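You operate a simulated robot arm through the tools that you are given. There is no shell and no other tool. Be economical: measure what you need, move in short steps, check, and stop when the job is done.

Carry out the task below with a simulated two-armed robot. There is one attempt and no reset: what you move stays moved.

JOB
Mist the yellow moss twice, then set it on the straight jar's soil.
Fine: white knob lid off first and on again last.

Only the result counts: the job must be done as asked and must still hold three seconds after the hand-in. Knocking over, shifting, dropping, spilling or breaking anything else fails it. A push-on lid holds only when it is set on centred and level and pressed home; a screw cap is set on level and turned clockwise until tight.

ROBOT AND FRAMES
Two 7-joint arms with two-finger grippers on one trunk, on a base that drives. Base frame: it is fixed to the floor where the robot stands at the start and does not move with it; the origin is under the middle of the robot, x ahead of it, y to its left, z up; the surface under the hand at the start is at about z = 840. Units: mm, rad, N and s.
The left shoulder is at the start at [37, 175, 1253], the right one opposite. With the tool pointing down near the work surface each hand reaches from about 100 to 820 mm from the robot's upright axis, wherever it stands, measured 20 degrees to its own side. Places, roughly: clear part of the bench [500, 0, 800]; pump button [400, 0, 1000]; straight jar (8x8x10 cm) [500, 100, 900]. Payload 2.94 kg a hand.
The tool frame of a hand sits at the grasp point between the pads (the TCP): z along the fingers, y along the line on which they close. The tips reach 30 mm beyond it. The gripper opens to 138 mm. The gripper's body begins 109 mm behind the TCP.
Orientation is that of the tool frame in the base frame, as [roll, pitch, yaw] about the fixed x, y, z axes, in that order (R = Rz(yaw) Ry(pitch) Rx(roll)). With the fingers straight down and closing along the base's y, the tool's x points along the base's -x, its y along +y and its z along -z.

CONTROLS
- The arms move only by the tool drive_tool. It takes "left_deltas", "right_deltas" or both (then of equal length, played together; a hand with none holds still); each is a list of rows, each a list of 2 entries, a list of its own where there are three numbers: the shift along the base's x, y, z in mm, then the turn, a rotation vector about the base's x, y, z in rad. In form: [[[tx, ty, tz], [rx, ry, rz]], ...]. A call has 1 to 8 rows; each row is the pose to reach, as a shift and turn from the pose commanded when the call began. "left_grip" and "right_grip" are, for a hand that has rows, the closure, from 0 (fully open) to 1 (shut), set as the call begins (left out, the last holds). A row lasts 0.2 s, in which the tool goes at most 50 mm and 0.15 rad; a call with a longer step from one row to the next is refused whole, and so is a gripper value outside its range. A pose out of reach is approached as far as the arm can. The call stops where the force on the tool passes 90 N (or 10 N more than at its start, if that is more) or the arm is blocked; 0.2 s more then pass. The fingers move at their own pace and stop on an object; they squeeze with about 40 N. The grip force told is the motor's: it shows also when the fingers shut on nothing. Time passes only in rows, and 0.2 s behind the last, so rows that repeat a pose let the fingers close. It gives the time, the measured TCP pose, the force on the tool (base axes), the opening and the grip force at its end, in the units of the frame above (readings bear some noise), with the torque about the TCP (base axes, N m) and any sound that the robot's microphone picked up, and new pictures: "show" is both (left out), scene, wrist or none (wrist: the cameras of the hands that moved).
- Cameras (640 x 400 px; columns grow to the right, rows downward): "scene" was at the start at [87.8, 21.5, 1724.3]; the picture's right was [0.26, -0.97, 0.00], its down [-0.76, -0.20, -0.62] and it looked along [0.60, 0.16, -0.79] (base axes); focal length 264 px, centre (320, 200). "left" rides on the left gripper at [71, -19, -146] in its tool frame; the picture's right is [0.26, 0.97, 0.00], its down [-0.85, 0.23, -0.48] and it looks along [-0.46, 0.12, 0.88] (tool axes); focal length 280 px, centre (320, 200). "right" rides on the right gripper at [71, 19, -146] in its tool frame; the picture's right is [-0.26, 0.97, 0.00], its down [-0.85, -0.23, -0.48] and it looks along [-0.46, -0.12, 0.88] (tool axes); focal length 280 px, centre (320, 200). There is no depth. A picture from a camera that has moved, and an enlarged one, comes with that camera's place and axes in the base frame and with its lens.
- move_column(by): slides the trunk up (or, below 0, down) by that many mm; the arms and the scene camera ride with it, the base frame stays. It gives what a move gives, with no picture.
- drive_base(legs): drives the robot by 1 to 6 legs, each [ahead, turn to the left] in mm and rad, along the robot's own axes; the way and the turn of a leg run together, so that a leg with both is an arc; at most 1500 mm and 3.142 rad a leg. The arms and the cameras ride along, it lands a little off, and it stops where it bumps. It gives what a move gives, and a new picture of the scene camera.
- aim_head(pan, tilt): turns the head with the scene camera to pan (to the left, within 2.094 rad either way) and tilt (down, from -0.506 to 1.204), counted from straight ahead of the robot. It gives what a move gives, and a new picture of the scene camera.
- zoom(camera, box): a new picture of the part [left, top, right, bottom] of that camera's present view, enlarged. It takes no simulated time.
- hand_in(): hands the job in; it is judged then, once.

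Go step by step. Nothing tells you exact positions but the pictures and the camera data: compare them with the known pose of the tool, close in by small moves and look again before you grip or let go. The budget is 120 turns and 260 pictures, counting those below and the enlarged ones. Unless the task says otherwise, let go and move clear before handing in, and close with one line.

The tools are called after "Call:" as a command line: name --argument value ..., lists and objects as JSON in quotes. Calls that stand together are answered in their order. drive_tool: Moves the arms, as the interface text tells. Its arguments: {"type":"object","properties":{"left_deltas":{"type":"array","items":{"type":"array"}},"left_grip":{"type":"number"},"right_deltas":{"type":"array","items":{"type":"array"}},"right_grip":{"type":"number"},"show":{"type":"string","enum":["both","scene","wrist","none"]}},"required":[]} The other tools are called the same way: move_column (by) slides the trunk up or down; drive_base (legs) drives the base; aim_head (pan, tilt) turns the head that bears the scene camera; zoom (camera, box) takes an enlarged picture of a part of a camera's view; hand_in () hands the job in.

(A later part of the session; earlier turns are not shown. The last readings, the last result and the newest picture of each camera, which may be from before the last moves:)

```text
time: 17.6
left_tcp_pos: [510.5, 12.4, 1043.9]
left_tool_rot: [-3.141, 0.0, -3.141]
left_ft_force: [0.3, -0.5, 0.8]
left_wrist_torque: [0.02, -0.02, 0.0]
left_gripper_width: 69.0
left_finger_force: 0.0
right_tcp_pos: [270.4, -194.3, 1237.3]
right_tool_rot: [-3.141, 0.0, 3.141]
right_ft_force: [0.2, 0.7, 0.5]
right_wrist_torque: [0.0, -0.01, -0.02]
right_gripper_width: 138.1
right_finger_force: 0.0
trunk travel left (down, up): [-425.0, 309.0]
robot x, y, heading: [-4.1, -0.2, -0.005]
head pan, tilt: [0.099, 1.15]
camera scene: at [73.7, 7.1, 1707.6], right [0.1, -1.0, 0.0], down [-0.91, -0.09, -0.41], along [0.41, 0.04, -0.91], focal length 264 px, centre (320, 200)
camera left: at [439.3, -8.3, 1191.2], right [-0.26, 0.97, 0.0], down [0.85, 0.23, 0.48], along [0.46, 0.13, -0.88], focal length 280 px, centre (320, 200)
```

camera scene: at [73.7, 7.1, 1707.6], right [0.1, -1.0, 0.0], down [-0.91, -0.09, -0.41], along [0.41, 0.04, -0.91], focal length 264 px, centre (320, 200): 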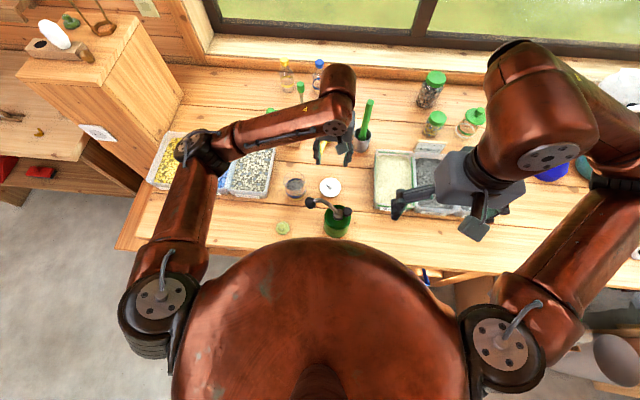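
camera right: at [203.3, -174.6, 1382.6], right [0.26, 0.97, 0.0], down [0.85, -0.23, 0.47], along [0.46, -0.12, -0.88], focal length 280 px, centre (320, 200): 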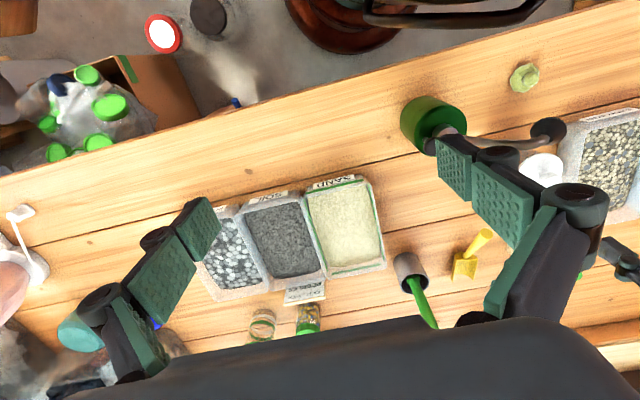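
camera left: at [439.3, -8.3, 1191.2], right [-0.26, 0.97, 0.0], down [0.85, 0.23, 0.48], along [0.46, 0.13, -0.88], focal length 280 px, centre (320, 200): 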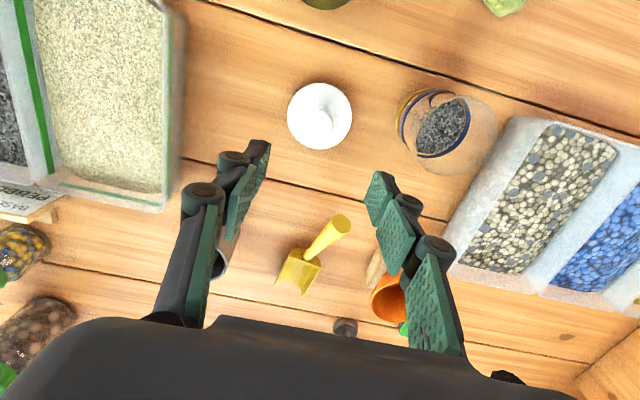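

The lid rests at about (510.5,12). Next I rise and rotate the left hand −90° yaw, so its fingers close along x and clear the spray path, and move over the moss.

Call:
drive_tool --left_deltas '[[[0, 20, 40], [0, 0, -0.14]], [[0, 50, 75], [0, 0, -0.28]], [[0, 85, 100], [0, 0, -0.42]], [[0, 125, 110], [0, 0, -0.56]], [[-40, 148, 110], [0, 0, -0.7]], [[-80, 148, 110], [0, 0, -0.84]], [[-120, 148, 110], [0, 0, -0.98]], [[-160, 148, 110], [0, 0, -1.12]]]' --show "none"

Call:
drive_tool --left_deltas '[[[-5, 0, 0], [0, 0, -0.14]], [[-8, 0, -10], [0, 0, -0.28]], [[-12, 0, -40], [0, 0, -0.42]], [[-12, 0, -70], [0, 0, -0.4508]]]' --show "both"

```text
time: 19.4
left_tcp_pos: [359.4, 159.5, 1153.2]
left_tool_rot: [-3.142, 0.0, 2.055]
left_ft_force: [-0.1, 0.4, 0.6]
left_wrist_torque: [-0.01, -0.02, 0.01]
left_gripper_width: 69.3
left_finger_force: 0.1
left hand out of reach, approached as far as the arm can: row 8
right_tcp_pos: [271.4, -194.9, 1235.8]
right_tool_rot: [3.14, 0.0, 3.141]
right_ft_force: [0.3, -0.7, 0.1]
right_wrist_torque: [0.0, 0.01, -0.01]
right_gripper_width: 138.1
right_finger_force: 0.1
trunk travel left (down, up): [-425.0, 309.0]
robot x, y, heading: [0.4, 1.2, 0.005]
head pan, tilt: [0.099, 1.15]
```

```text
time: 20.4
left_tcp_pos: [376.0, 180.7, 1109.7]
left_tool_rot: [-3.133, 0.009, 1.589]
left_ft_force: [-0.3, 0.3, 0.5]
left_wrist_torque: [0.01, -0.06, 0.0]
left_gripper_width: 68.8
left_finger_force: 0.1
left hand out of reach, approached as far as the arm can: row 2, 3, 4
right_tcp_pos: [270.0, -191.9, 1237.9]
right_tool_rot: [-3.137, 0.002, 3.141]
right_ft_force: [-1.4, -0.5, 0.3]
right_wrist_torque: [0.06, -0.11, 0.03]
right_gripper_width: 137.8
right_finger_force: 0.0
trunk travel left (down, up): [-425.0, 309.0]
robot x, y, heading: [2.4, -0.1, -0.002]
head pan, tilt: [0.099, 1.15]
camera scene: at [71.1, 2.4, 1707.6], right [0.1, -1.0, 0.0], down [-0.91, -0.09, -0.41], along [0.41, 0.04, -0.91], focal length 264 px, centre (320, 200)
camera left: at [356.8, 252.3, 1255.4], right [0.96, 0.28, -0.01], down [0.25, -0.84, 0.48], along [0.13, -0.47, -0.88], focal length 280 px, centre (320, 200)
```

scene: 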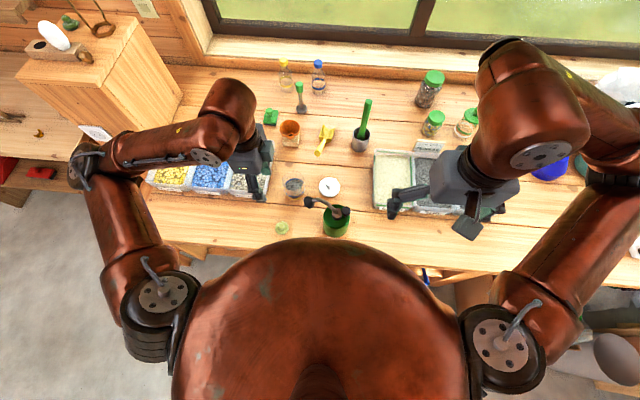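
left: 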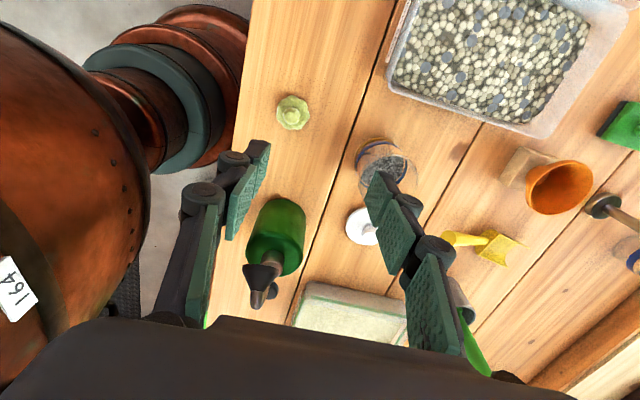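

With the hand turned, the left arm is cramped this near the body. I'll back the robot up 150 mm to gain room.

Call:
drive_base --legs '[[-150, 0]]'

```text
time: 21.7
left_tcp_pos: [226.7, 174.5, 1110.9]
left_tool_rot: [-3.133, 0.005, 1.589]
left_ft_force: [0.2, -0.5, -0.1]
left_wrist_torque: [0.05, -0.01, 0.03]
left_gripper_width: 69.1
left_finger_force: 0.0
right_tcp_pos: [120.0, -199.3, 1236.1]
right_tool_rot: [3.138, 0.0, 3.14]
right_ft_force: [-0.6, -0.2, -1.0]
right_wrist_torque: [0.1, -0.05, -0.02]
right_gripper_width: 137.9
right_finger_force: 0.0
trunk travel left (down, up): [-425.0, 309.0]
robot x, y, heading: [-149.9, -0.9, -0.003]
head pan, tilt: [0.099, 1.15]
camera scene: at [-77.7, -3.1, 1708.0], right [0.1, -1.0, -0.01], down [-0.91, -0.09, -0.41], along [0.41, 0.05, -0.91], focal length 264 px, centre (320, 200)
```

scene: 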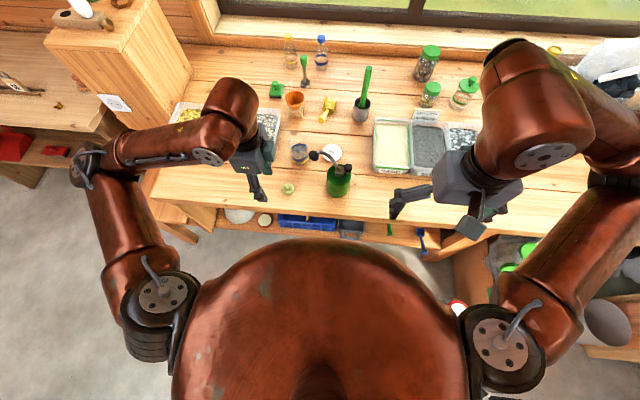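

Call:
drive_tool --left_deltas '[[[40, 0, 0], [0, 0, 0]], [[80, -5, 0], [0, 0, 0]], [[100, -10, 0], [0, 0, 0]], [[100, -10, 0], [0, 0, 0]]]' --show "wrist"

Call:
zoom --camera "left" --box '[240, 60, 420, 220]'

```text
time: 22.7
left_tcp_pos: [328.8, 166.2, 1110.4]
left_tool_rot: [-3.129, 0.011, 1.587]
left_ft_force: [0.2, -1.6, 0.2]
left_wrist_torque: [0.15, 0.05, -0.02]
left_gripper_width: 68.9
left_finger_force: 0.0
right_tcp_pos: [120.5, -197.2, 1237.0]
right_tool_rot: [3.139, 0.001, 3.14]
right_ft_force: [-0.4, -0.6, -0.1]
right_wrist_torque: [0.16, 0.0, -0.04]
right_gripper_width: 137.9
right_finger_force: 0.0
trunk travel left (down, up): [-425.0, 309.0]
robot x, y, heading: [-151.2, 0.6, -0.007]
head pan, tilt: [0.099, 1.15]
camera left: at [308.8, 238.0, 1255.9], right [0.96, 0.28, -0.01], down [0.25, -0.84, 0.48], along [0.12, -0.46, -0.88], focal length 280 px, centre (320, 200)
```

left: 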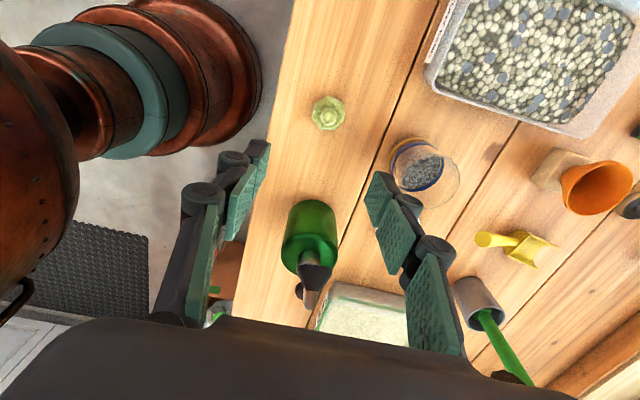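

```text
2.50 times, centred on (330, 140) of left
camera zoom: at [308.8, 238.0, 1255.9], right [0.96, 0.28, -0.01], down [0.25, -0.84, 0.48], along [0.12, -0.46, -0.88], focal length 701 px, centre (295, 350)
```

zoom: 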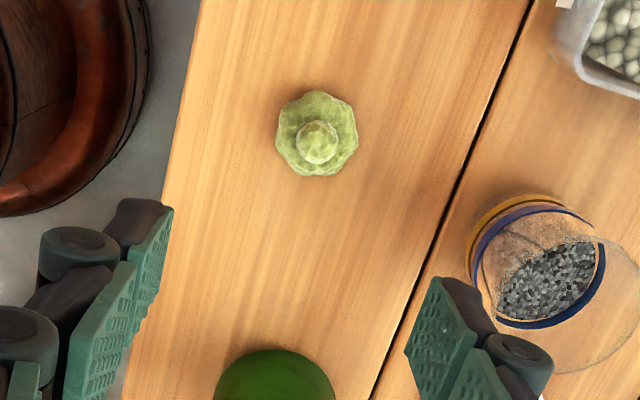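

The moss is at about (338,159), 47 mm wide with a 24 mm knob on top. I'll descend over it to check heights.

Call:
drive_tool --left_deltas '[[[9, -7, -40], [0, 0, 0]], [[9, -7, -80], [0, 0, 0]], [[9, -7, -120], [0, 0, 0]], [[9, -7, -160], [0, 0, 0]], [[9, -7, -190], [0, 0, 0]], [[9, -7, -205], [0, 0, 0]]]' --show "both"

Call:
zoom --camera "left" --box '[240, 80, 400, 220]'

Call:
zoom --camera "scene" --box '[250, 150, 330, 210]'

```text
time: 24.1
left_tcp_pos: [336.8, 164.9, 903.1]
left_tool_rot: [-3.133, 0.01, 1.588]
left_ft_force: [-0.7, -0.9, -0.2]
left_wrist_torque: [0.02, 0.02, 0.03]
left_gripper_width: 69.0
left_finger_force: 0.0
right_tcp_pos: [121.0, -191.8, 1237.0]
right_tool_rot: [-3.141, 0.002, 3.141]
right_ft_force: [-0.8, -0.5, -0.7]
right_wrist_torque: [0.0, 0.02, 0.01]
right_gripper_width: 138.2
right_finger_force: 0.0
trunk travel left (down, up): [-425.0, 309.0]
robot x, y, heading: [-147.4, -0.4, 0.003]
head pan, tilt: [0.099, 1.15]
camera scene: at [-76.2, 7.2, 1707.6], right [0.1, -1.0, 0.0], down [-0.91, -0.09, -0.41], along [0.41, 0.04, -0.91], focal length 264 px, centre (320, 200)
camera left: at [317.5, 236.3, 1049.7], right [0.96, 0.28, -0.01], down [0.25, -0.84, 0.48], along [0.12, -0.47, -0.88], focal length 280 px, centre (320, 200)
```

scene: 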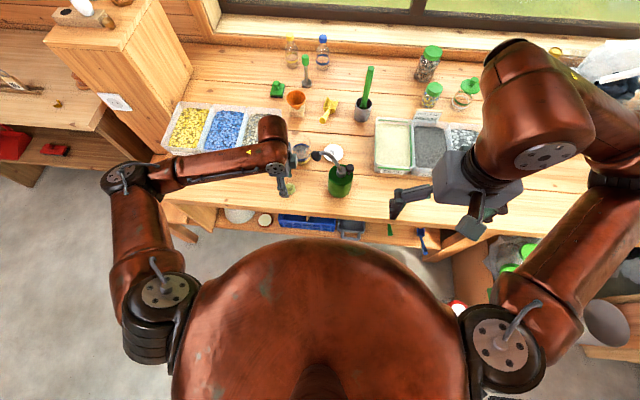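
left: 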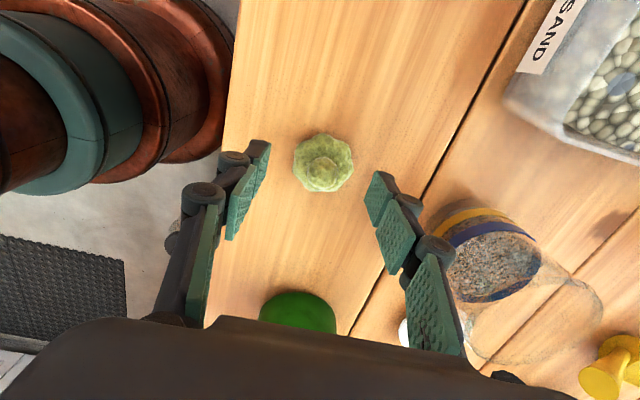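

```text
2.86 times, centred on (320, 150) of left
camera zoom: at [317.5, 236.3, 1049.7], right [0.96, 0.28, -0.01], down [0.25, -0.84, 0.48], along [0.12, -0.47, -0.88], focal length 801 px, centre (320, 343)
```

zoom: 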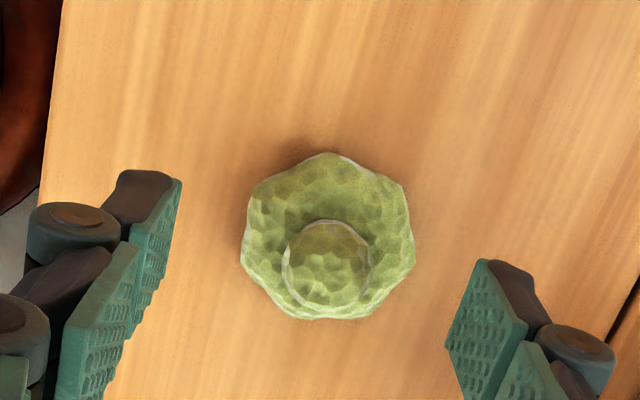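

```text
6.67 times, centred on (290, 180) of scene
camera zoom: at [-76.2, 7.2, 1707.6], right [0.1, -1.0, 0.0], down [-0.91, -0.09, -0.41], along [0.41, 0.04, -0.91], focal length 1757 px, centre (520, 333)
```

zoom: 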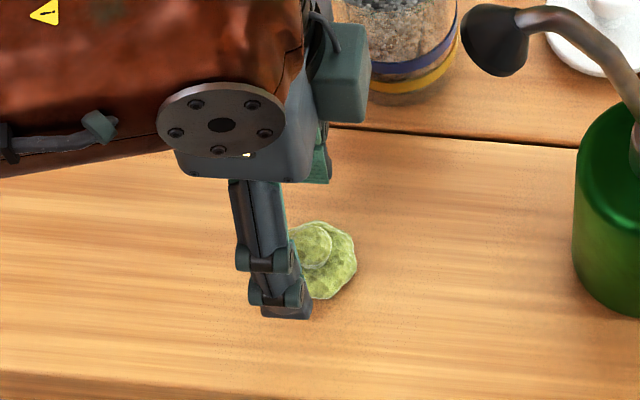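

I'll correct by (+2,−5) and lower so the tips reach about z 853, alongside the knob.

Call:
drive_tool --left_deltas '[[[2, -5, 0], [0, 0, 0]], [[2, -5, -10], [0, 0, 0]], [[2, -5, -20], [0, 0, 0]]]' --show "wrist"

Call:
zoom --camera "left" --box '[240, 80, 400, 220]'

Call:
zoom --camera "scene" --box '[250, 150, 330, 210]'

```text
time: 24.9
left_tcp_pos: [340.2, 158.7, 882.6]
left_tool_rot: [-3.132, 0.012, 1.589]
left_ft_force: [0.5, -0.2, 0.2]
left_wrist_torque: [-0.03, 0.01, 0.0]
left_gripper_width: 68.8
left_finger_force: 0.1
right_tcp_pos: [121.6, -191.3, 1237.8]
right_tool_rot: [3.141, -0.002, 3.139]
right_ft_force: [0.2, -0.2, -0.6]
right_wrist_torque: [0.01, -0.04, 0.0]
right_gripper_width: 138.1
right_finger_force: 0.0
trunk travel left (down, up): [-425.0, 309.0]
robot x, y, heading: [-153.3, 1.1, 0.001]
head pan, tilt: [0.099, 1.15]
camera left: at [319.7, 230.7, 1030.0], right [0.96, 0.28, -0.01], down [0.25, -0.84, 0.48], along [0.12, -0.47, -0.88], focal length 280 px, centre (320, 200)
```

left: 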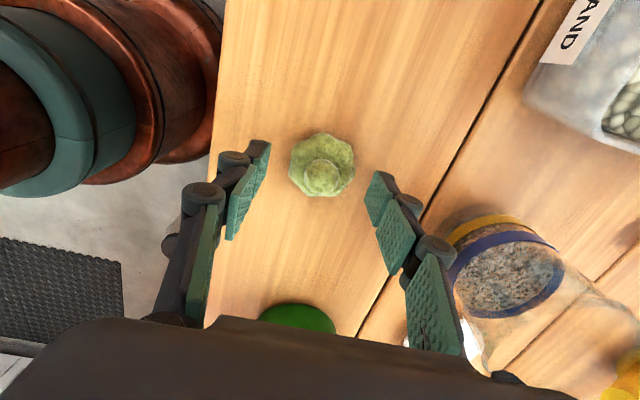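

```text
2.86 times, centred on (320, 150) of left
camera zoom: at [319.7, 230.7, 1030.0], right [0.96, 0.28, -0.01], down [0.25, -0.84, 0.48], along [0.12, -0.47, -0.88], focal length 801 px, centre (320, 343)
```

zoom: 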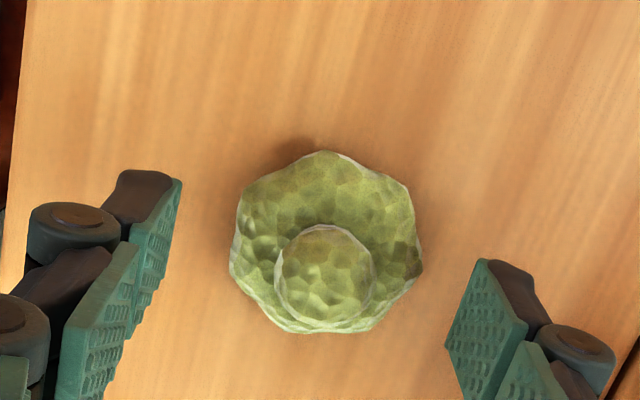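

```text
6.67 times, centred on (290, 180) of scene
camera zoom: at [-76.0, 7.5, 1707.6], right [0.1, -1.0, 0.0], down [-0.91, -0.09, -0.41], along [0.41, 0.04, -0.91], focal length 1757 px, centre (520, 333)
```

zoom: 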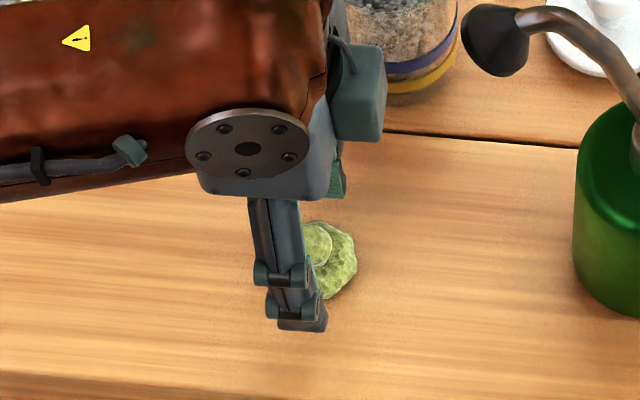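

The knob is centred at fingertip level, so I'm closing on it.

Call:
drive_tool --left_deltas '[[[0, 0, -2], [0, 0, 0]], [[0, 0, -2], [0, 0, 0]], [[0, 0, -2], [0, 0, 0]], [[0, 0, -2], [0, 0, 0]], [[0, 0, -2], [0, 0, 0]]]' --left_grip 1 --show "wrist"

Call:
zoom --camera "left" --box '[240, 80, 400, 220]'

```text
time: 26.1
left_tcp_pos: [339.0, 159.6, 882.0]
left_tool_rot: [-3.132, 0.013, 1.588]
left_ft_force: [-1.9, -1.4, 7.8]
left_wrist_torque: [0.03, 0.04, -0.01]
left_gripper_width: 20.2
left_finger_force: 40.4
right_tcp_pos: [120.3, -191.7, 1237.1]
right_tool_rot: [-3.14, 0.0, 3.14]
right_ft_force: [-0.1, 0.2, -0.6]
right_wrist_torque: [0.03, 0.01, -0.02]
right_gripper_width: 137.7
right_finger_force: 0.1
trunk travel left (down, up): [-425.0, 309.0]
robot x, y, heading: [-150.2, -2.6, 0.005]
head pan, tilt: [0.099, 1.15]
camera left: at [319.2, 230.3, 1028.5], right [0.96, 0.28, -0.01], down [0.25, -0.84, 0.48], along [0.12, -0.47, -0.88], focal length 280 px, centre (320, 200)
```

left: 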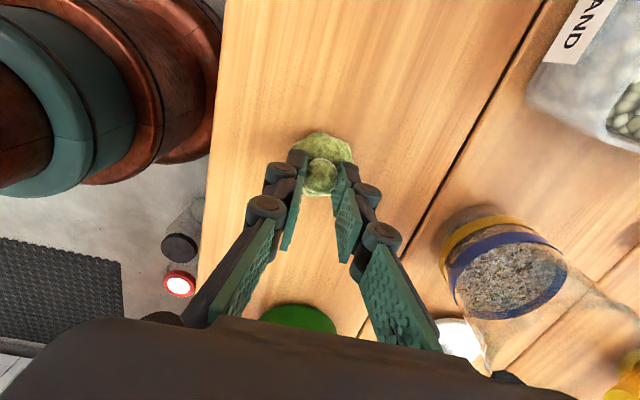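

```text
2.86 times, centred on (320, 150) of left
camera zoom: at [319.2, 230.3, 1028.5], right [0.96, 0.28, -0.01], down [0.25, -0.84, 0.48], along [0.12, -0.47, -0.88], focal length 801 px, centre (320, 343)
```

zoom: 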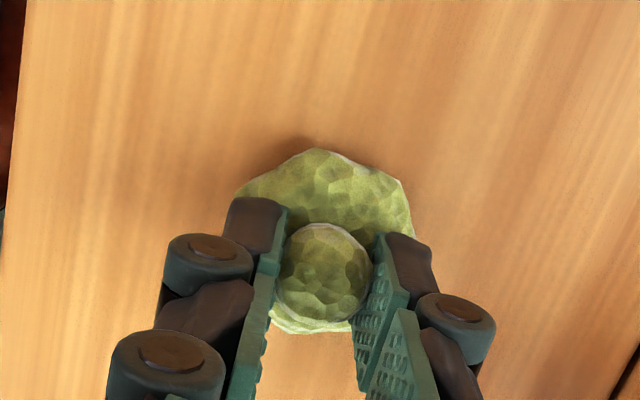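

I have the moss by its knob (20 mm). I'll lift it, and bring the closed right hand, turned 90°, toward a point above the pump button.

Call:
drive_tool --left_deltas '[[[0, 0, 10], [0, 0, 0]], [[0, 0, 30], [0, 0, 0]], [[0, 0, 60], [0, 0, 0]], [[0, 0, 88], [0, 0, 0]], [[0, 0, 88], [0, 0, 0]], [[0, 0, 88], [0, 0, 0]], [[0, 0, 88], [0, 0, 0]], [[0, 0, 88], [0, 0, 0]]]' --right_deltas '[[[30, 10, 0], [0, 0, 0.14]], [[60, 20, 0], [0, 0, 0.28]], [[90, 35, 0], [0, 0, 0.42]], [[120, 50, 0], [0, 0, 0.56]], [[150, 65, 0], [0, 0, 0.7]], [[180, 80, 0], [0, 0, 0.84]], [[210, 95, 0], [0, 0, 0.98]], [[235, 110, 0], [0, 0, 1.12]]]' --right_grip 1 --show "none"

Call:
drive_tool --right_deltas '[[[5, 10, -10], [0, 0, 0.14]], [[10, 20, -30], [0, 0, 0.28]], [[12, 32, -60], [0, 0, 0.42]], [[12, 32, -80], [0, 0, 0.4508]]]' --show "both"

```text
time: 27.9
left_tcp_pos: [339.1, 160.2, 970.5]
left_tool_rot: [-3.132, 0.015, 1.589]
left_ft_force: [-0.1, 0.6, 0.5]
left_wrist_torque: [-0.06, -0.05, -0.01]
left_gripper_width: 20.1
left_finger_force: 40.1
right_tcp_pos: [322.6, -67.0, 1230.9]
right_tool_rot: [-3.136, 0.001, -2.028]
right_ft_force: [-1.1, 0.3, 0.3]
right_wrist_torque: [-0.05, -0.01, 0.03]
right_gripper_width: 0.0
right_finger_force: 23.1
right hand out of reach, approached as far as the arm can: row 8
trunk travel left (down, up): [-425.0, 309.0]
robot x, y, heading: [-149.4, 1.1, -0.003]
head pan, tilt: [0.099, 1.15]
```

```text
time: 28.9
left_tcp_pos: [339.0, 159.2, 968.2]
left_tool_rot: [-3.131, 0.014, 1.587]
left_ft_force: [-0.5, 0.5, -1.1]
left_wrist_torque: [-0.06, -0.03, 0.02]
left_gripper_width: 20.0
left_finger_force: 39.7
right_tcp_pos: [207.7, -26.8, 1189.8]
right_tool_rot: [-3.134, 0.0, -1.597]
right_ft_force: [-0.2, 0.0, 0.9]
right_wrist_torque: [-0.06, -0.05, 0.02]
right_gripper_width: 0.0
right_finger_force: 28.8
right hand out of reach, approached as far as the arm can: row 1, 2, 3, 4
trunk travel left (down, up): [-425.0, 309.0]
robot x, y, heading: [-146.0, 2.1, -0.003]
head pan, tilt: [0.099, 1.15]
camera scene: at [-76.6, 9.6, 1707.6], right [0.1, -1.0, 0.0], down [-0.91, -0.09, -0.41], along [0.41, 0.04, -0.91], focal length 264 px, centre (320, 200)
camera right: at [185.6, -96.5, 1336.1], right [-0.96, 0.29, -0.01], down [0.25, 0.84, 0.48], along [0.14, 0.45, -0.88], focal length 280 px, centre (320, 200)
```

scene: 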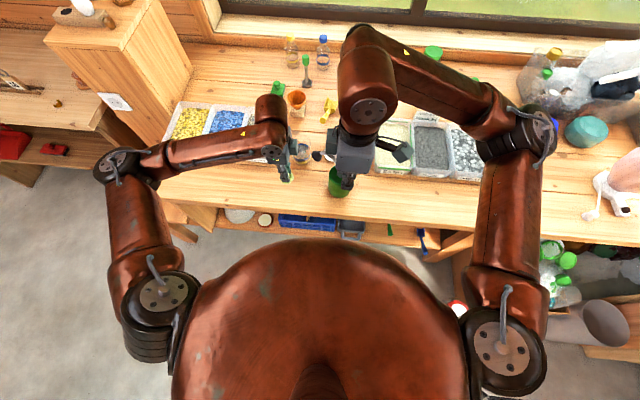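
right: 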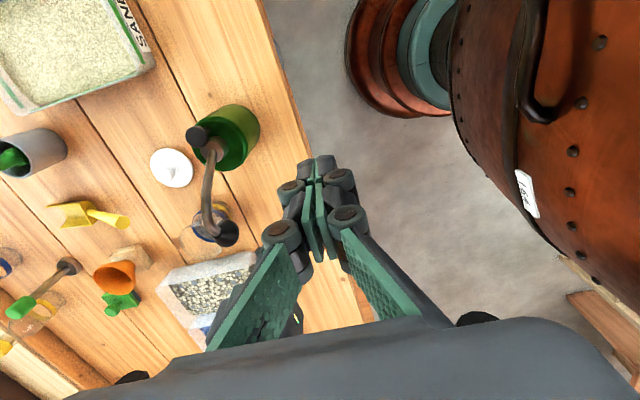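

The right wrist can't take the full turn there. Before backing off the yaw, I'll use this view to measure the mister.

Call:
zoom --camera "right" --box '[160, 90, 280, 260]'

Call:
zoom --camera "left" --box '[240, 80, 440, 260]'

```text
2.35 times, centred on (220, 175) of right
camera zoom: at [185.6, -96.5, 1336.1], right [-0.96, 0.29, -0.01], down [0.25, 0.84, 0.48], along [0.14, 0.45, -0.88], focal length 660 px, centre (555, 259)
```

zoom: 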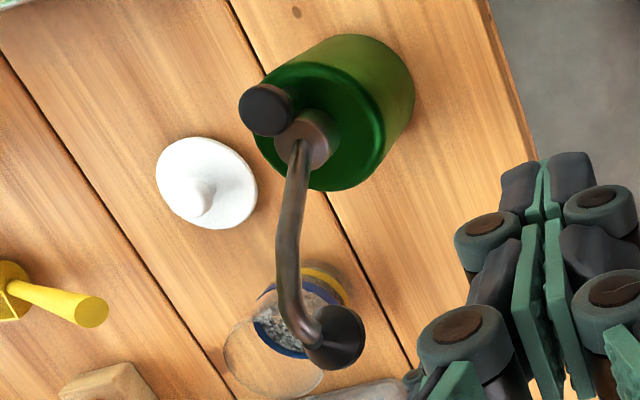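

```text
2.22 times, centred on (340, 170) of left
camera zoom: at [319.8, 230.7, 1115.8], right [0.96, 0.28, -0.01], down [0.25, -0.84, 0.48], along [0.12, -0.47, -0.87], focal length 623 px, centre (276, 267)
```

zoom: 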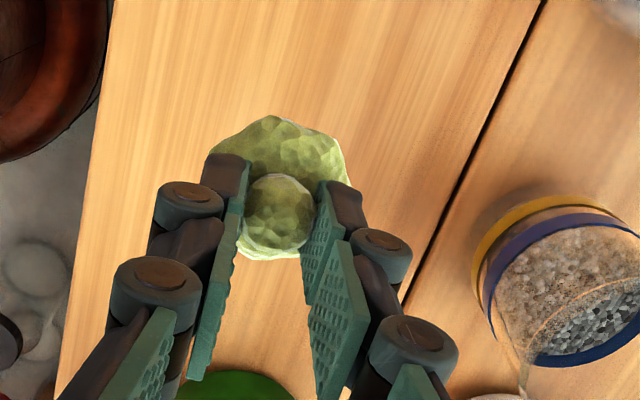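

The button top is at about (370,−49,975) and the nozzle position is confirmed. I'll undo part of the right yaw and move back toward the button at a safe height.

Call:
drive_tool --right_deltas '[[[20, -5, 20], [0, 0, -0.14]], [[45, -10, 30], [0, 0, -0.28]], [[70, -15, 30], [0, 0, -0.42]], [[100, -20, 30], [0, 0, -0.56]], [[130, -23, 30], [0, 0, -0.65]], [[162, -23, 30], [0, 0, -0.75]]]' --show "wrist"

```text
time: 30.3
left_tcp_pos: [340.5, 160.0, 969.1]
left_tool_rot: [-3.131, 0.012, 1.588]
left_ft_force: [0.6, -0.2, 0.0]
left_wrist_torque: [-0.01, 0.0, 0.01]
left_gripper_width: 20.2
left_finger_force: 40.0
right_tcp_pos: [369.0, -48.4, 1217.5]
right_tool_rot: [-3.139, -0.002, -2.325]
right_ft_force: [0.2, 0.2, -1.6]
right_wrist_torque: [-0.05, 0.05, 0.02]
right_gripper_width: 0.0
right_finger_force: 28.6
trunk travel left (down, up): [-425.0, 309.0]
robot x, y, heading: [-148.8, 0.0, -0.0]
head pan, tilt: [0.099, 1.15]
camera right: at [309.2, -87.3, 1363.8], right [-0.53, 0.85, 0.0], down [0.75, 0.46, 0.48], along [0.41, 0.25, -0.88], focal length 280 px, centre (320, 200)
```

right: 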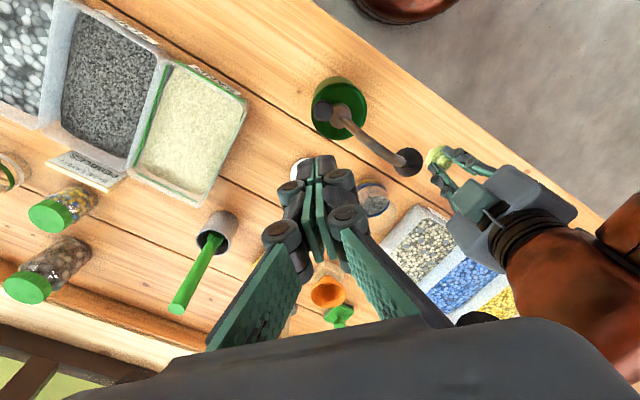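

Descending the right hand above the button, and moving the moss into the spray path about 100 mm from the nozzle.

Call:
drive_tool --right_deltas '[[[0, -1, -40], [0, 0, 0]], [[0, -1, -80], [0, 0, 0]], [[0, -1, -120], [0, 0, 0]], [[0, -1, -150], [0, 0, 0]], [[0, -1, -175], [0, 0, 0]], [[0, -1, -185], [0, 0, 0]]]' --left_deltas '[[[0, 0, 20], [0, 0, 0]], [[-2, 0, 37], [0, 0, 0]], [[-2, -10, 37], [0, 0, 0]], [[-2, -20, 37], [0, 0, 0]], [[-2, -30, 37], [0, 0, 0]], [[-2, -30, 37], [0, 0, 0]]]' --show "both"

Call:
zoom --camera "right" --box '[240, 80, 440, 220]'

Call:
zoom --camera "scene" --box '[260, 130, 380, 210]'

```text
time: 31.7
left_tcp_pos: [337.0, 130.7, 1006.0]
left_tool_rot: [-3.133, 0.013, 1.587]
left_ft_force: [0.1, 0.4, -0.4]
left_wrist_torque: [0.01, 0.01, 0.01]
left_gripper_width: 19.9
left_finger_force: 39.5
right_tcp_pos: [370.0, -51.5, 1034.5]
right_tool_rot: [-3.139, -0.001, -2.321]
right_ft_force: [-0.1, -0.2, 0.7]
right_wrist_torque: [-0.04, 0.02, 0.0]
right_gripper_width: 0.0
right_finger_force: 28.8
trunk travel left (down, up): [-425.0, 309.0]
robot x, y, heading: [-149.2, -1.6, -0.001]
head pan, tilt: [0.099, 1.15]
camera scene: at [-76.3, 8.2, 1707.6], right [0.1, -1.0, 0.0], down [-0.91, -0.09, -0.41], along [0.41, 0.04, -0.91], focal length 264 px, centre (320, 200)
camera right: at [308.5, -88.9, 1179.0], right [-0.53, 0.85, 0.0], down [0.75, 0.46, 0.48], along [0.41, 0.25, -0.88], focal length 280 px, centre (320, 200)
camera left: at [318.0, 201.3, 1153.1], right [0.96, 0.28, -0.01], down [0.25, -0.84, 0.48], along [0.12, -0.47, -0.88], focal length 280 px, centre (320, 200)
```

scene: 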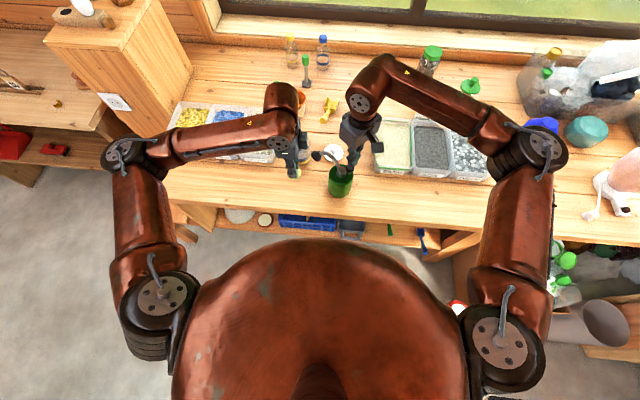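
right: 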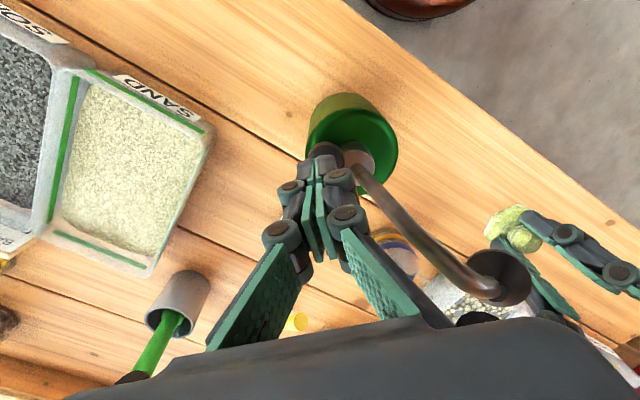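
left: 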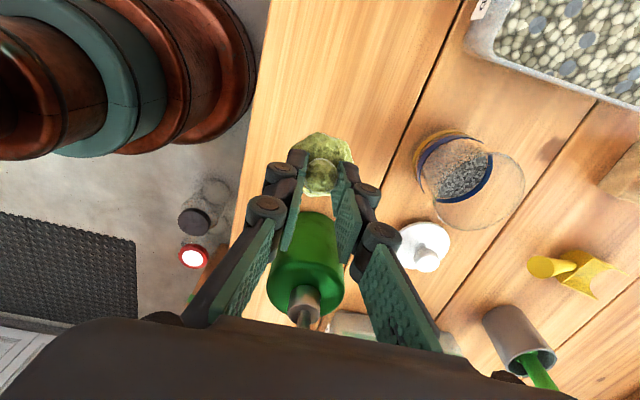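

```text
2.86 times, centred on (340, 150) of right
camera zoom: at [308.5, -88.9, 1179.0], right [-0.53, 0.85, 0.0], down [0.75, 0.46, 0.48], along [0.41, 0.25, -0.88], focal length 801 px, centre (263, 343)
```

zoom: 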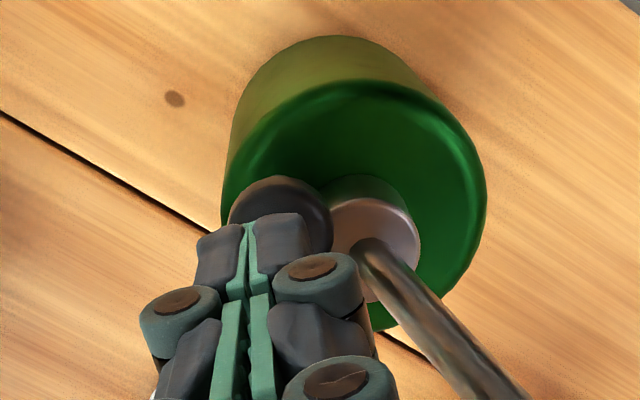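

```text
5.00 times, centred on (320, 170) of scene
camera zoom: at [-76.3, 8.2, 1707.6], right [0.1, -1.0, 0.0], down [-0.91, -0.09, -0.41], along [0.41, 0.04, -0.91], focal length 1318 px, centre (320, 350)
```

zoom: 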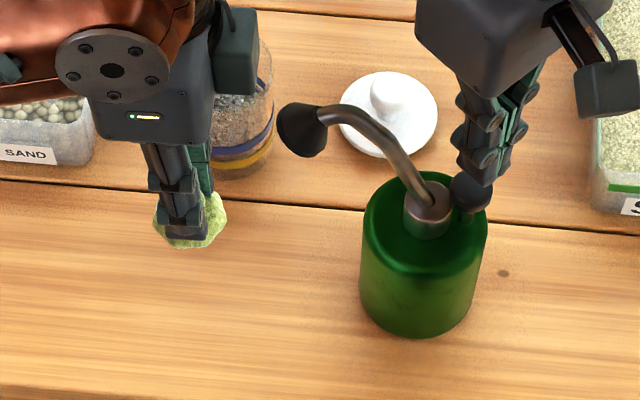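

Call:
zoom --camera "scene" --box '[285, 145, 345, 185]'

Call:
zoom --camera "right" --box '[430, 190, 590, 320]'

```text
10.00 times, centred on (315, 165) of scene
camera zoom: at [-76.3, 8.2, 1707.6], right [0.1, -1.0, 0.0], down [-0.91, -0.09, -0.41], along [0.41, 0.04, -0.91], focal length 2636 px, centre (370, 550)
```

zoom: 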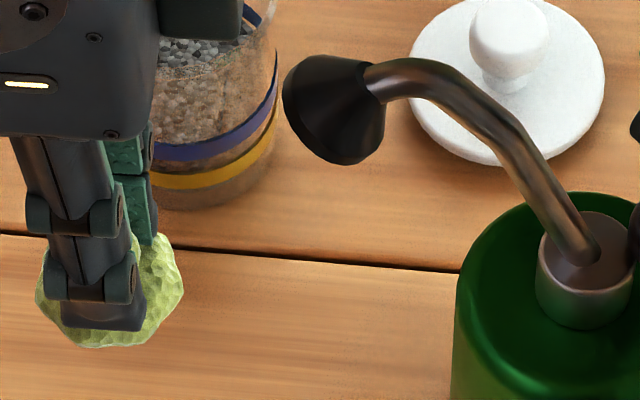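

```text
3.08 times, centred on (510, 255) of right
camera zoom: at [308.5, -88.9, 1179.0], right [-0.53, 0.85, 0.0], down [0.75, 0.46, 0.48], along [0.41, 0.25, -0.88], focal length 863 px, centre (-265, 31)
```

zoom: 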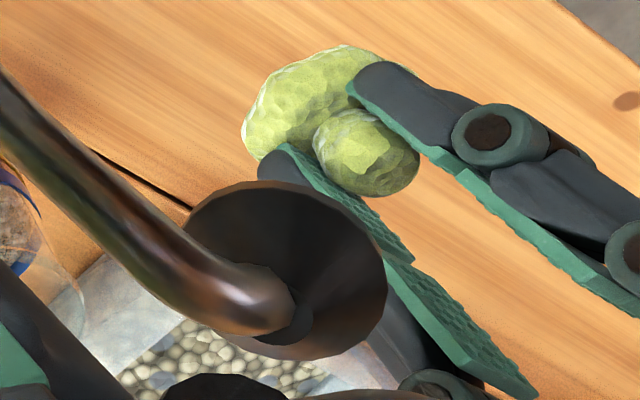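

The moss sits in front of and below the nozzle along its axis. I'll nudge it +6 mm in x and bring the right fingertips down onto the button.

Call:
drive_tool --left_deltas '[[[3, 0, 0], [0, 0, 0]], [[6, 0, 0], [0, 0, 0]], [[6, 0, 0], [0, 0, 0]]]' --right_deltas '[[[1, 1, -10], [0, 0, 0]], [[1, 1, -20], [0, 0, 0]], [[1, 1, -27], [0, 0, 0]]]' --show "none"

Call:
zoom --camera "scene" --box '[315, 135, 375, 195]'

Call:
zoom --camera "right" --box '[270, 80, 410, 220]'

```text
time: 32.5
left_tcp_pos: [343.2, 128.8, 1006.0]
left_tool_rot: [-3.13, 0.013, 1.589]
left_ft_force: [-0.1, 0.3, -0.5]
left_wrist_torque: [0.0, 0.0, 0.04]
left_gripper_width: 19.9
left_finger_force: 40.3
right_tcp_pos: [370.7, -50.2, 1006.1]
right_tool_rot: [-3.139, -0.001, -2.321]
right_ft_force: [0.3, -0.4, 2.5]
right_wrist_torque: [0.0, 0.03, -0.02]
right_gripper_width: 0.2
right_finger_force: 28.6
trunk travel left (down, up): [-425.0, 309.0]
robot x, y, heading: [-149.9, 2.7, 0.0]
head pan, tilt: [0.099, 1.15]
heard: click
```

```text
6.67 times, centred on (345, 165) of scene
camera zoom: at [-76.3, 7.8, 1707.6], right [0.1, -1.0, 0.0], down [-0.91, -0.09, -0.41], along [0.41, 0.04, -0.91], focal length 1757 px, centre (153, 433)
```

zoom: 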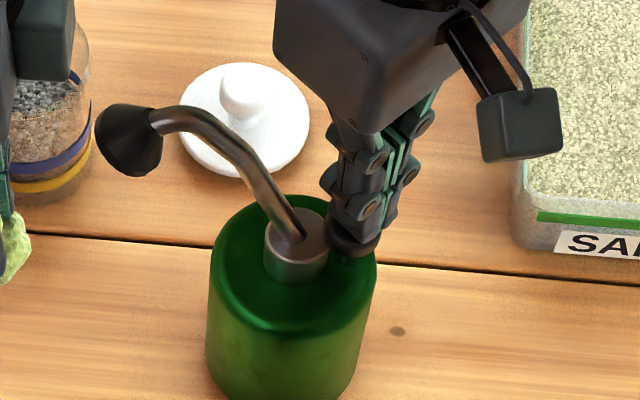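

```text
2.86 times, centred on (340, 150) of right
camera zoom: at [309.8, -88.2, 1152.3], right [-0.53, 0.85, 0.0], down [0.75, 0.46, 0.48], along [0.41, 0.25, -0.88], focal length 801 px, centre (263, 343)
```

zoom: 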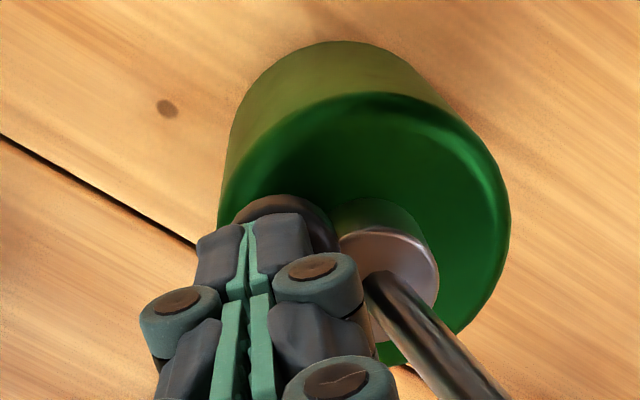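

A click sounded: the button has been pressed once. I'll release fully and then press again.

Call:
drive_tool --right_deltas '[[[0, 0, 8], [0, 0, 0]], [[0, 0, 18], [0, 0, 0]], [[0, 0, 18], [0, 0, 0]], [[0, 0, 18], [0, 0, 0]]]' --show "scene"

Call:
zoom --camera "right" --box '[270, 80, 410, 220]'

Call:
zoom --camera "left" --box '[270, 110, 370, 220]'

```text
time: 33.5
left_tcp_pos: [343.1, 129.5, 1006.5]
left_tool_rot: [-3.129, 0.012, 1.588]
left_ft_force: [-0.4, 0.2, 0.0]
left_wrist_torque: [0.0, 0.02, -0.02]
left_gripper_width: 20.2
left_finger_force: 40.1
right_tcp_pos: [371.2, -50.0, 1024.3]
right_tool_rot: [-3.14, 0.0, -2.321]
right_ft_force: [0.2, -0.6, 0.1]
right_wrist_torque: [0.02, 0.02, 0.0]
right_gripper_width: 0.0
right_finger_force: 28.2
trunk travel left (down, up): [-425.0, 309.0]
robot x, y, heading: [-152.5, -1.5, 0.001]
head pan, tilt: [0.099, 1.15]
camera scene: at [-76.2, 7.8, 1707.6], right [0.1, -1.0, 0.0], down [-0.91, -0.09, -0.41], along [0.41, 0.04, -0.91], focal length 264 px, centre (320, 200)
```

scene: 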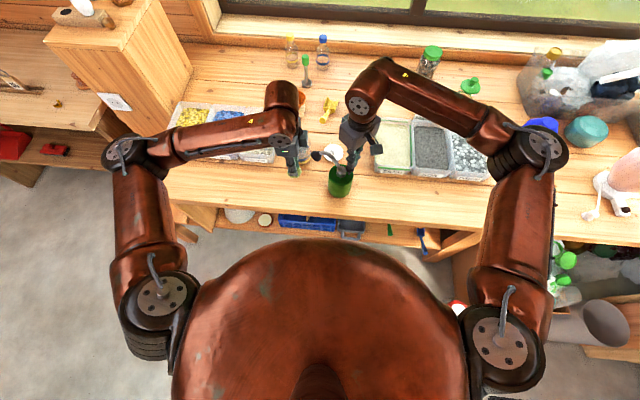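

```text
2.86 times, centred on (340, 150) of right
camera zoom: at [309.6, -88.7, 1170.0], right [-0.53, 0.85, 0.0], down [0.75, 0.46, 0.48], along [0.41, 0.25, -0.88], focal length 801 px, centre (263, 343)
```

zoom: 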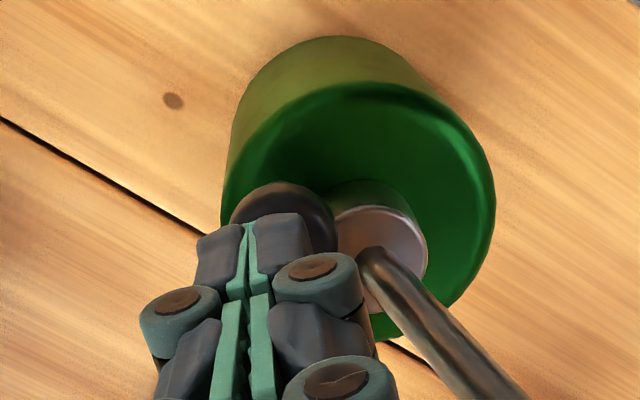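

```text
3.64 times, centred on (320, 165) of left
camera zoom: at [324.0, 200.8, 1152.8], right [0.96, 0.28, -0.01], down [0.25, -0.84, 0.48], along [0.12, -0.47, -0.88], focal length 1020 px, centre (320, 327)
```

zoom: 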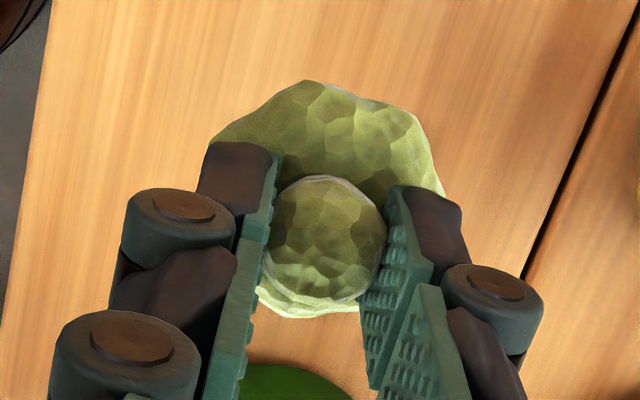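

Call:
drive_tool --right_deltas '[[[0, 0, -9], [0, 0, 0]], [[0, 0, -18], [0, 0, 0]]]' --left_deltas '[[[0, 0, 0], [0, 0, 0]], [[0, 0, 0], [0, 0, 0]]]' --show "both"

Call:
zoom --camera "left" --box '[270, 110, 370, 220]'

Call:
zoom --camera "scene" --box '[285, 145, 345, 185]'

```text
time: 34.1
left_tcp_pos: [343.2, 130.8, 1006.0]
left_tool_rot: [-3.132, 0.01, 1.588]
left_ft_force: [0.3, -0.6, 0.9]
left_wrist_torque: [-0.02, 0.01, -0.02]
left_gripper_width: 19.9
left_finger_force: 40.1
right_tcp_pos: [371.2, -51.4, 1006.2]
right_tool_rot: [-3.14, 0.0, -2.323]
right_ft_force: [-0.2, -0.7, 2.1]
right_wrist_torque: [0.02, 0.02, 0.03]
right_gripper_width: 0.0
right_finger_force: 28.8
trunk travel left (down, up): [-425.0, 309.0]
robot x, y, heading: [-150.6, -1.0, 0.001]
head pan, tilt: [0.099, 1.15]
heard: click
camera scene: at [-76.3, 7.7, 1707.6], right [0.1, -1.0, 0.0], down [-0.91, -0.09, -0.41], along [0.41, 0.04, -0.91], focal length 264 px, centre (320, 200)
camera right: at [309.9, -88.9, 1152.0], right [-0.53, 0.85, 0.0], down [0.75, 0.46, 0.48], along [0.41, 0.25, -0.88], focal length 280 px, centre (320, 200)
camera left: at [324.0, 200.7, 1152.9], right [0.96, 0.28, -0.01], down [0.25, -0.84, 0.48], along [0.12, -0.47, -0.88], focal length 280 px, centre (320, 200)
```

scene: 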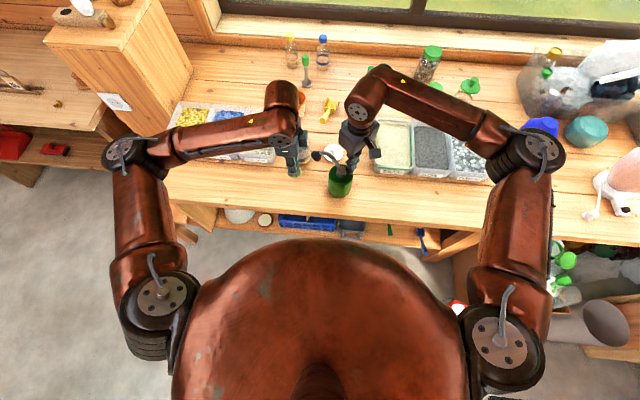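
right: 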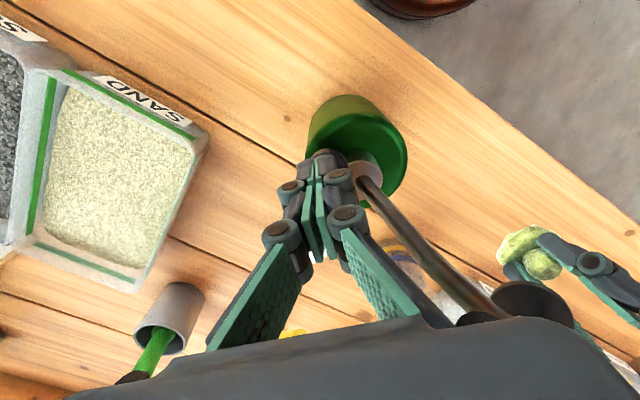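
left: 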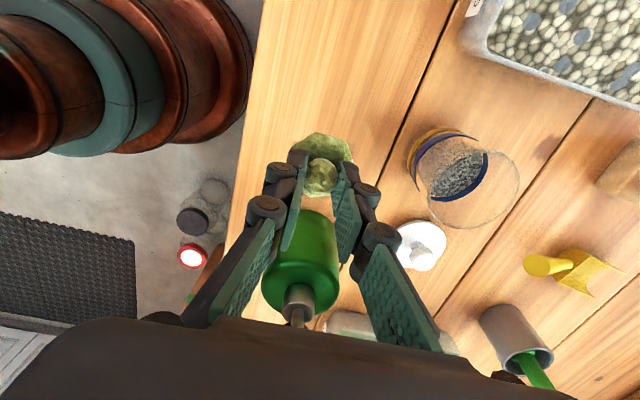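

```text
3.64 times, centred on (320, 165) of left
camera zoom: at [324.0, 200.7, 1152.9], right [0.96, 0.28, -0.01], down [0.25, -0.84, 0.48], along [0.12, -0.47, -0.88], focal length 1020 px, centre (320, 327)
```

zoom: 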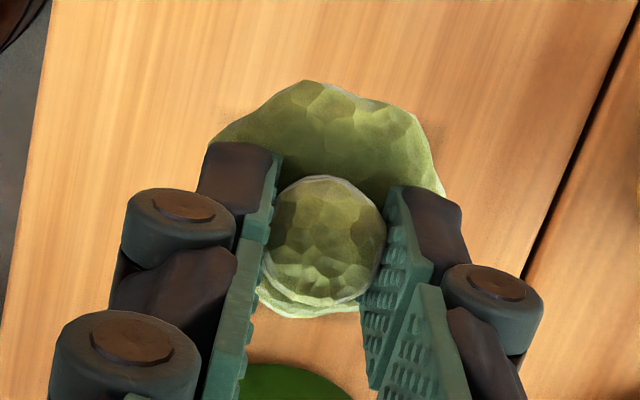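

```text
10.00 times, centred on (315, 165) of scene
camera zoom: at [-76.3, 7.7, 1707.6], right [0.1, -1.0, 0.0], down [-0.91, -0.09, -0.41], along [0.41, 0.04, -0.91], focal length 2636 px, centre (370, 550)
```

zoom: 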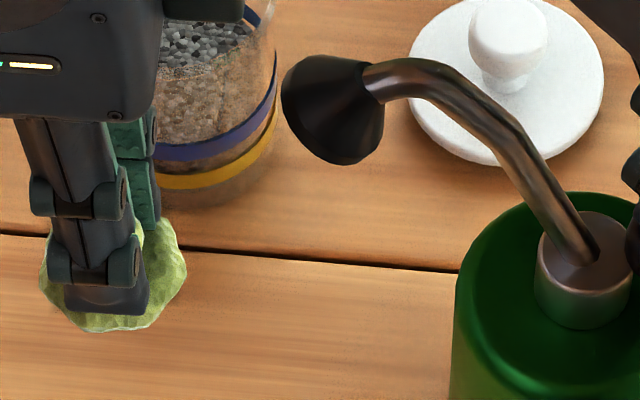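

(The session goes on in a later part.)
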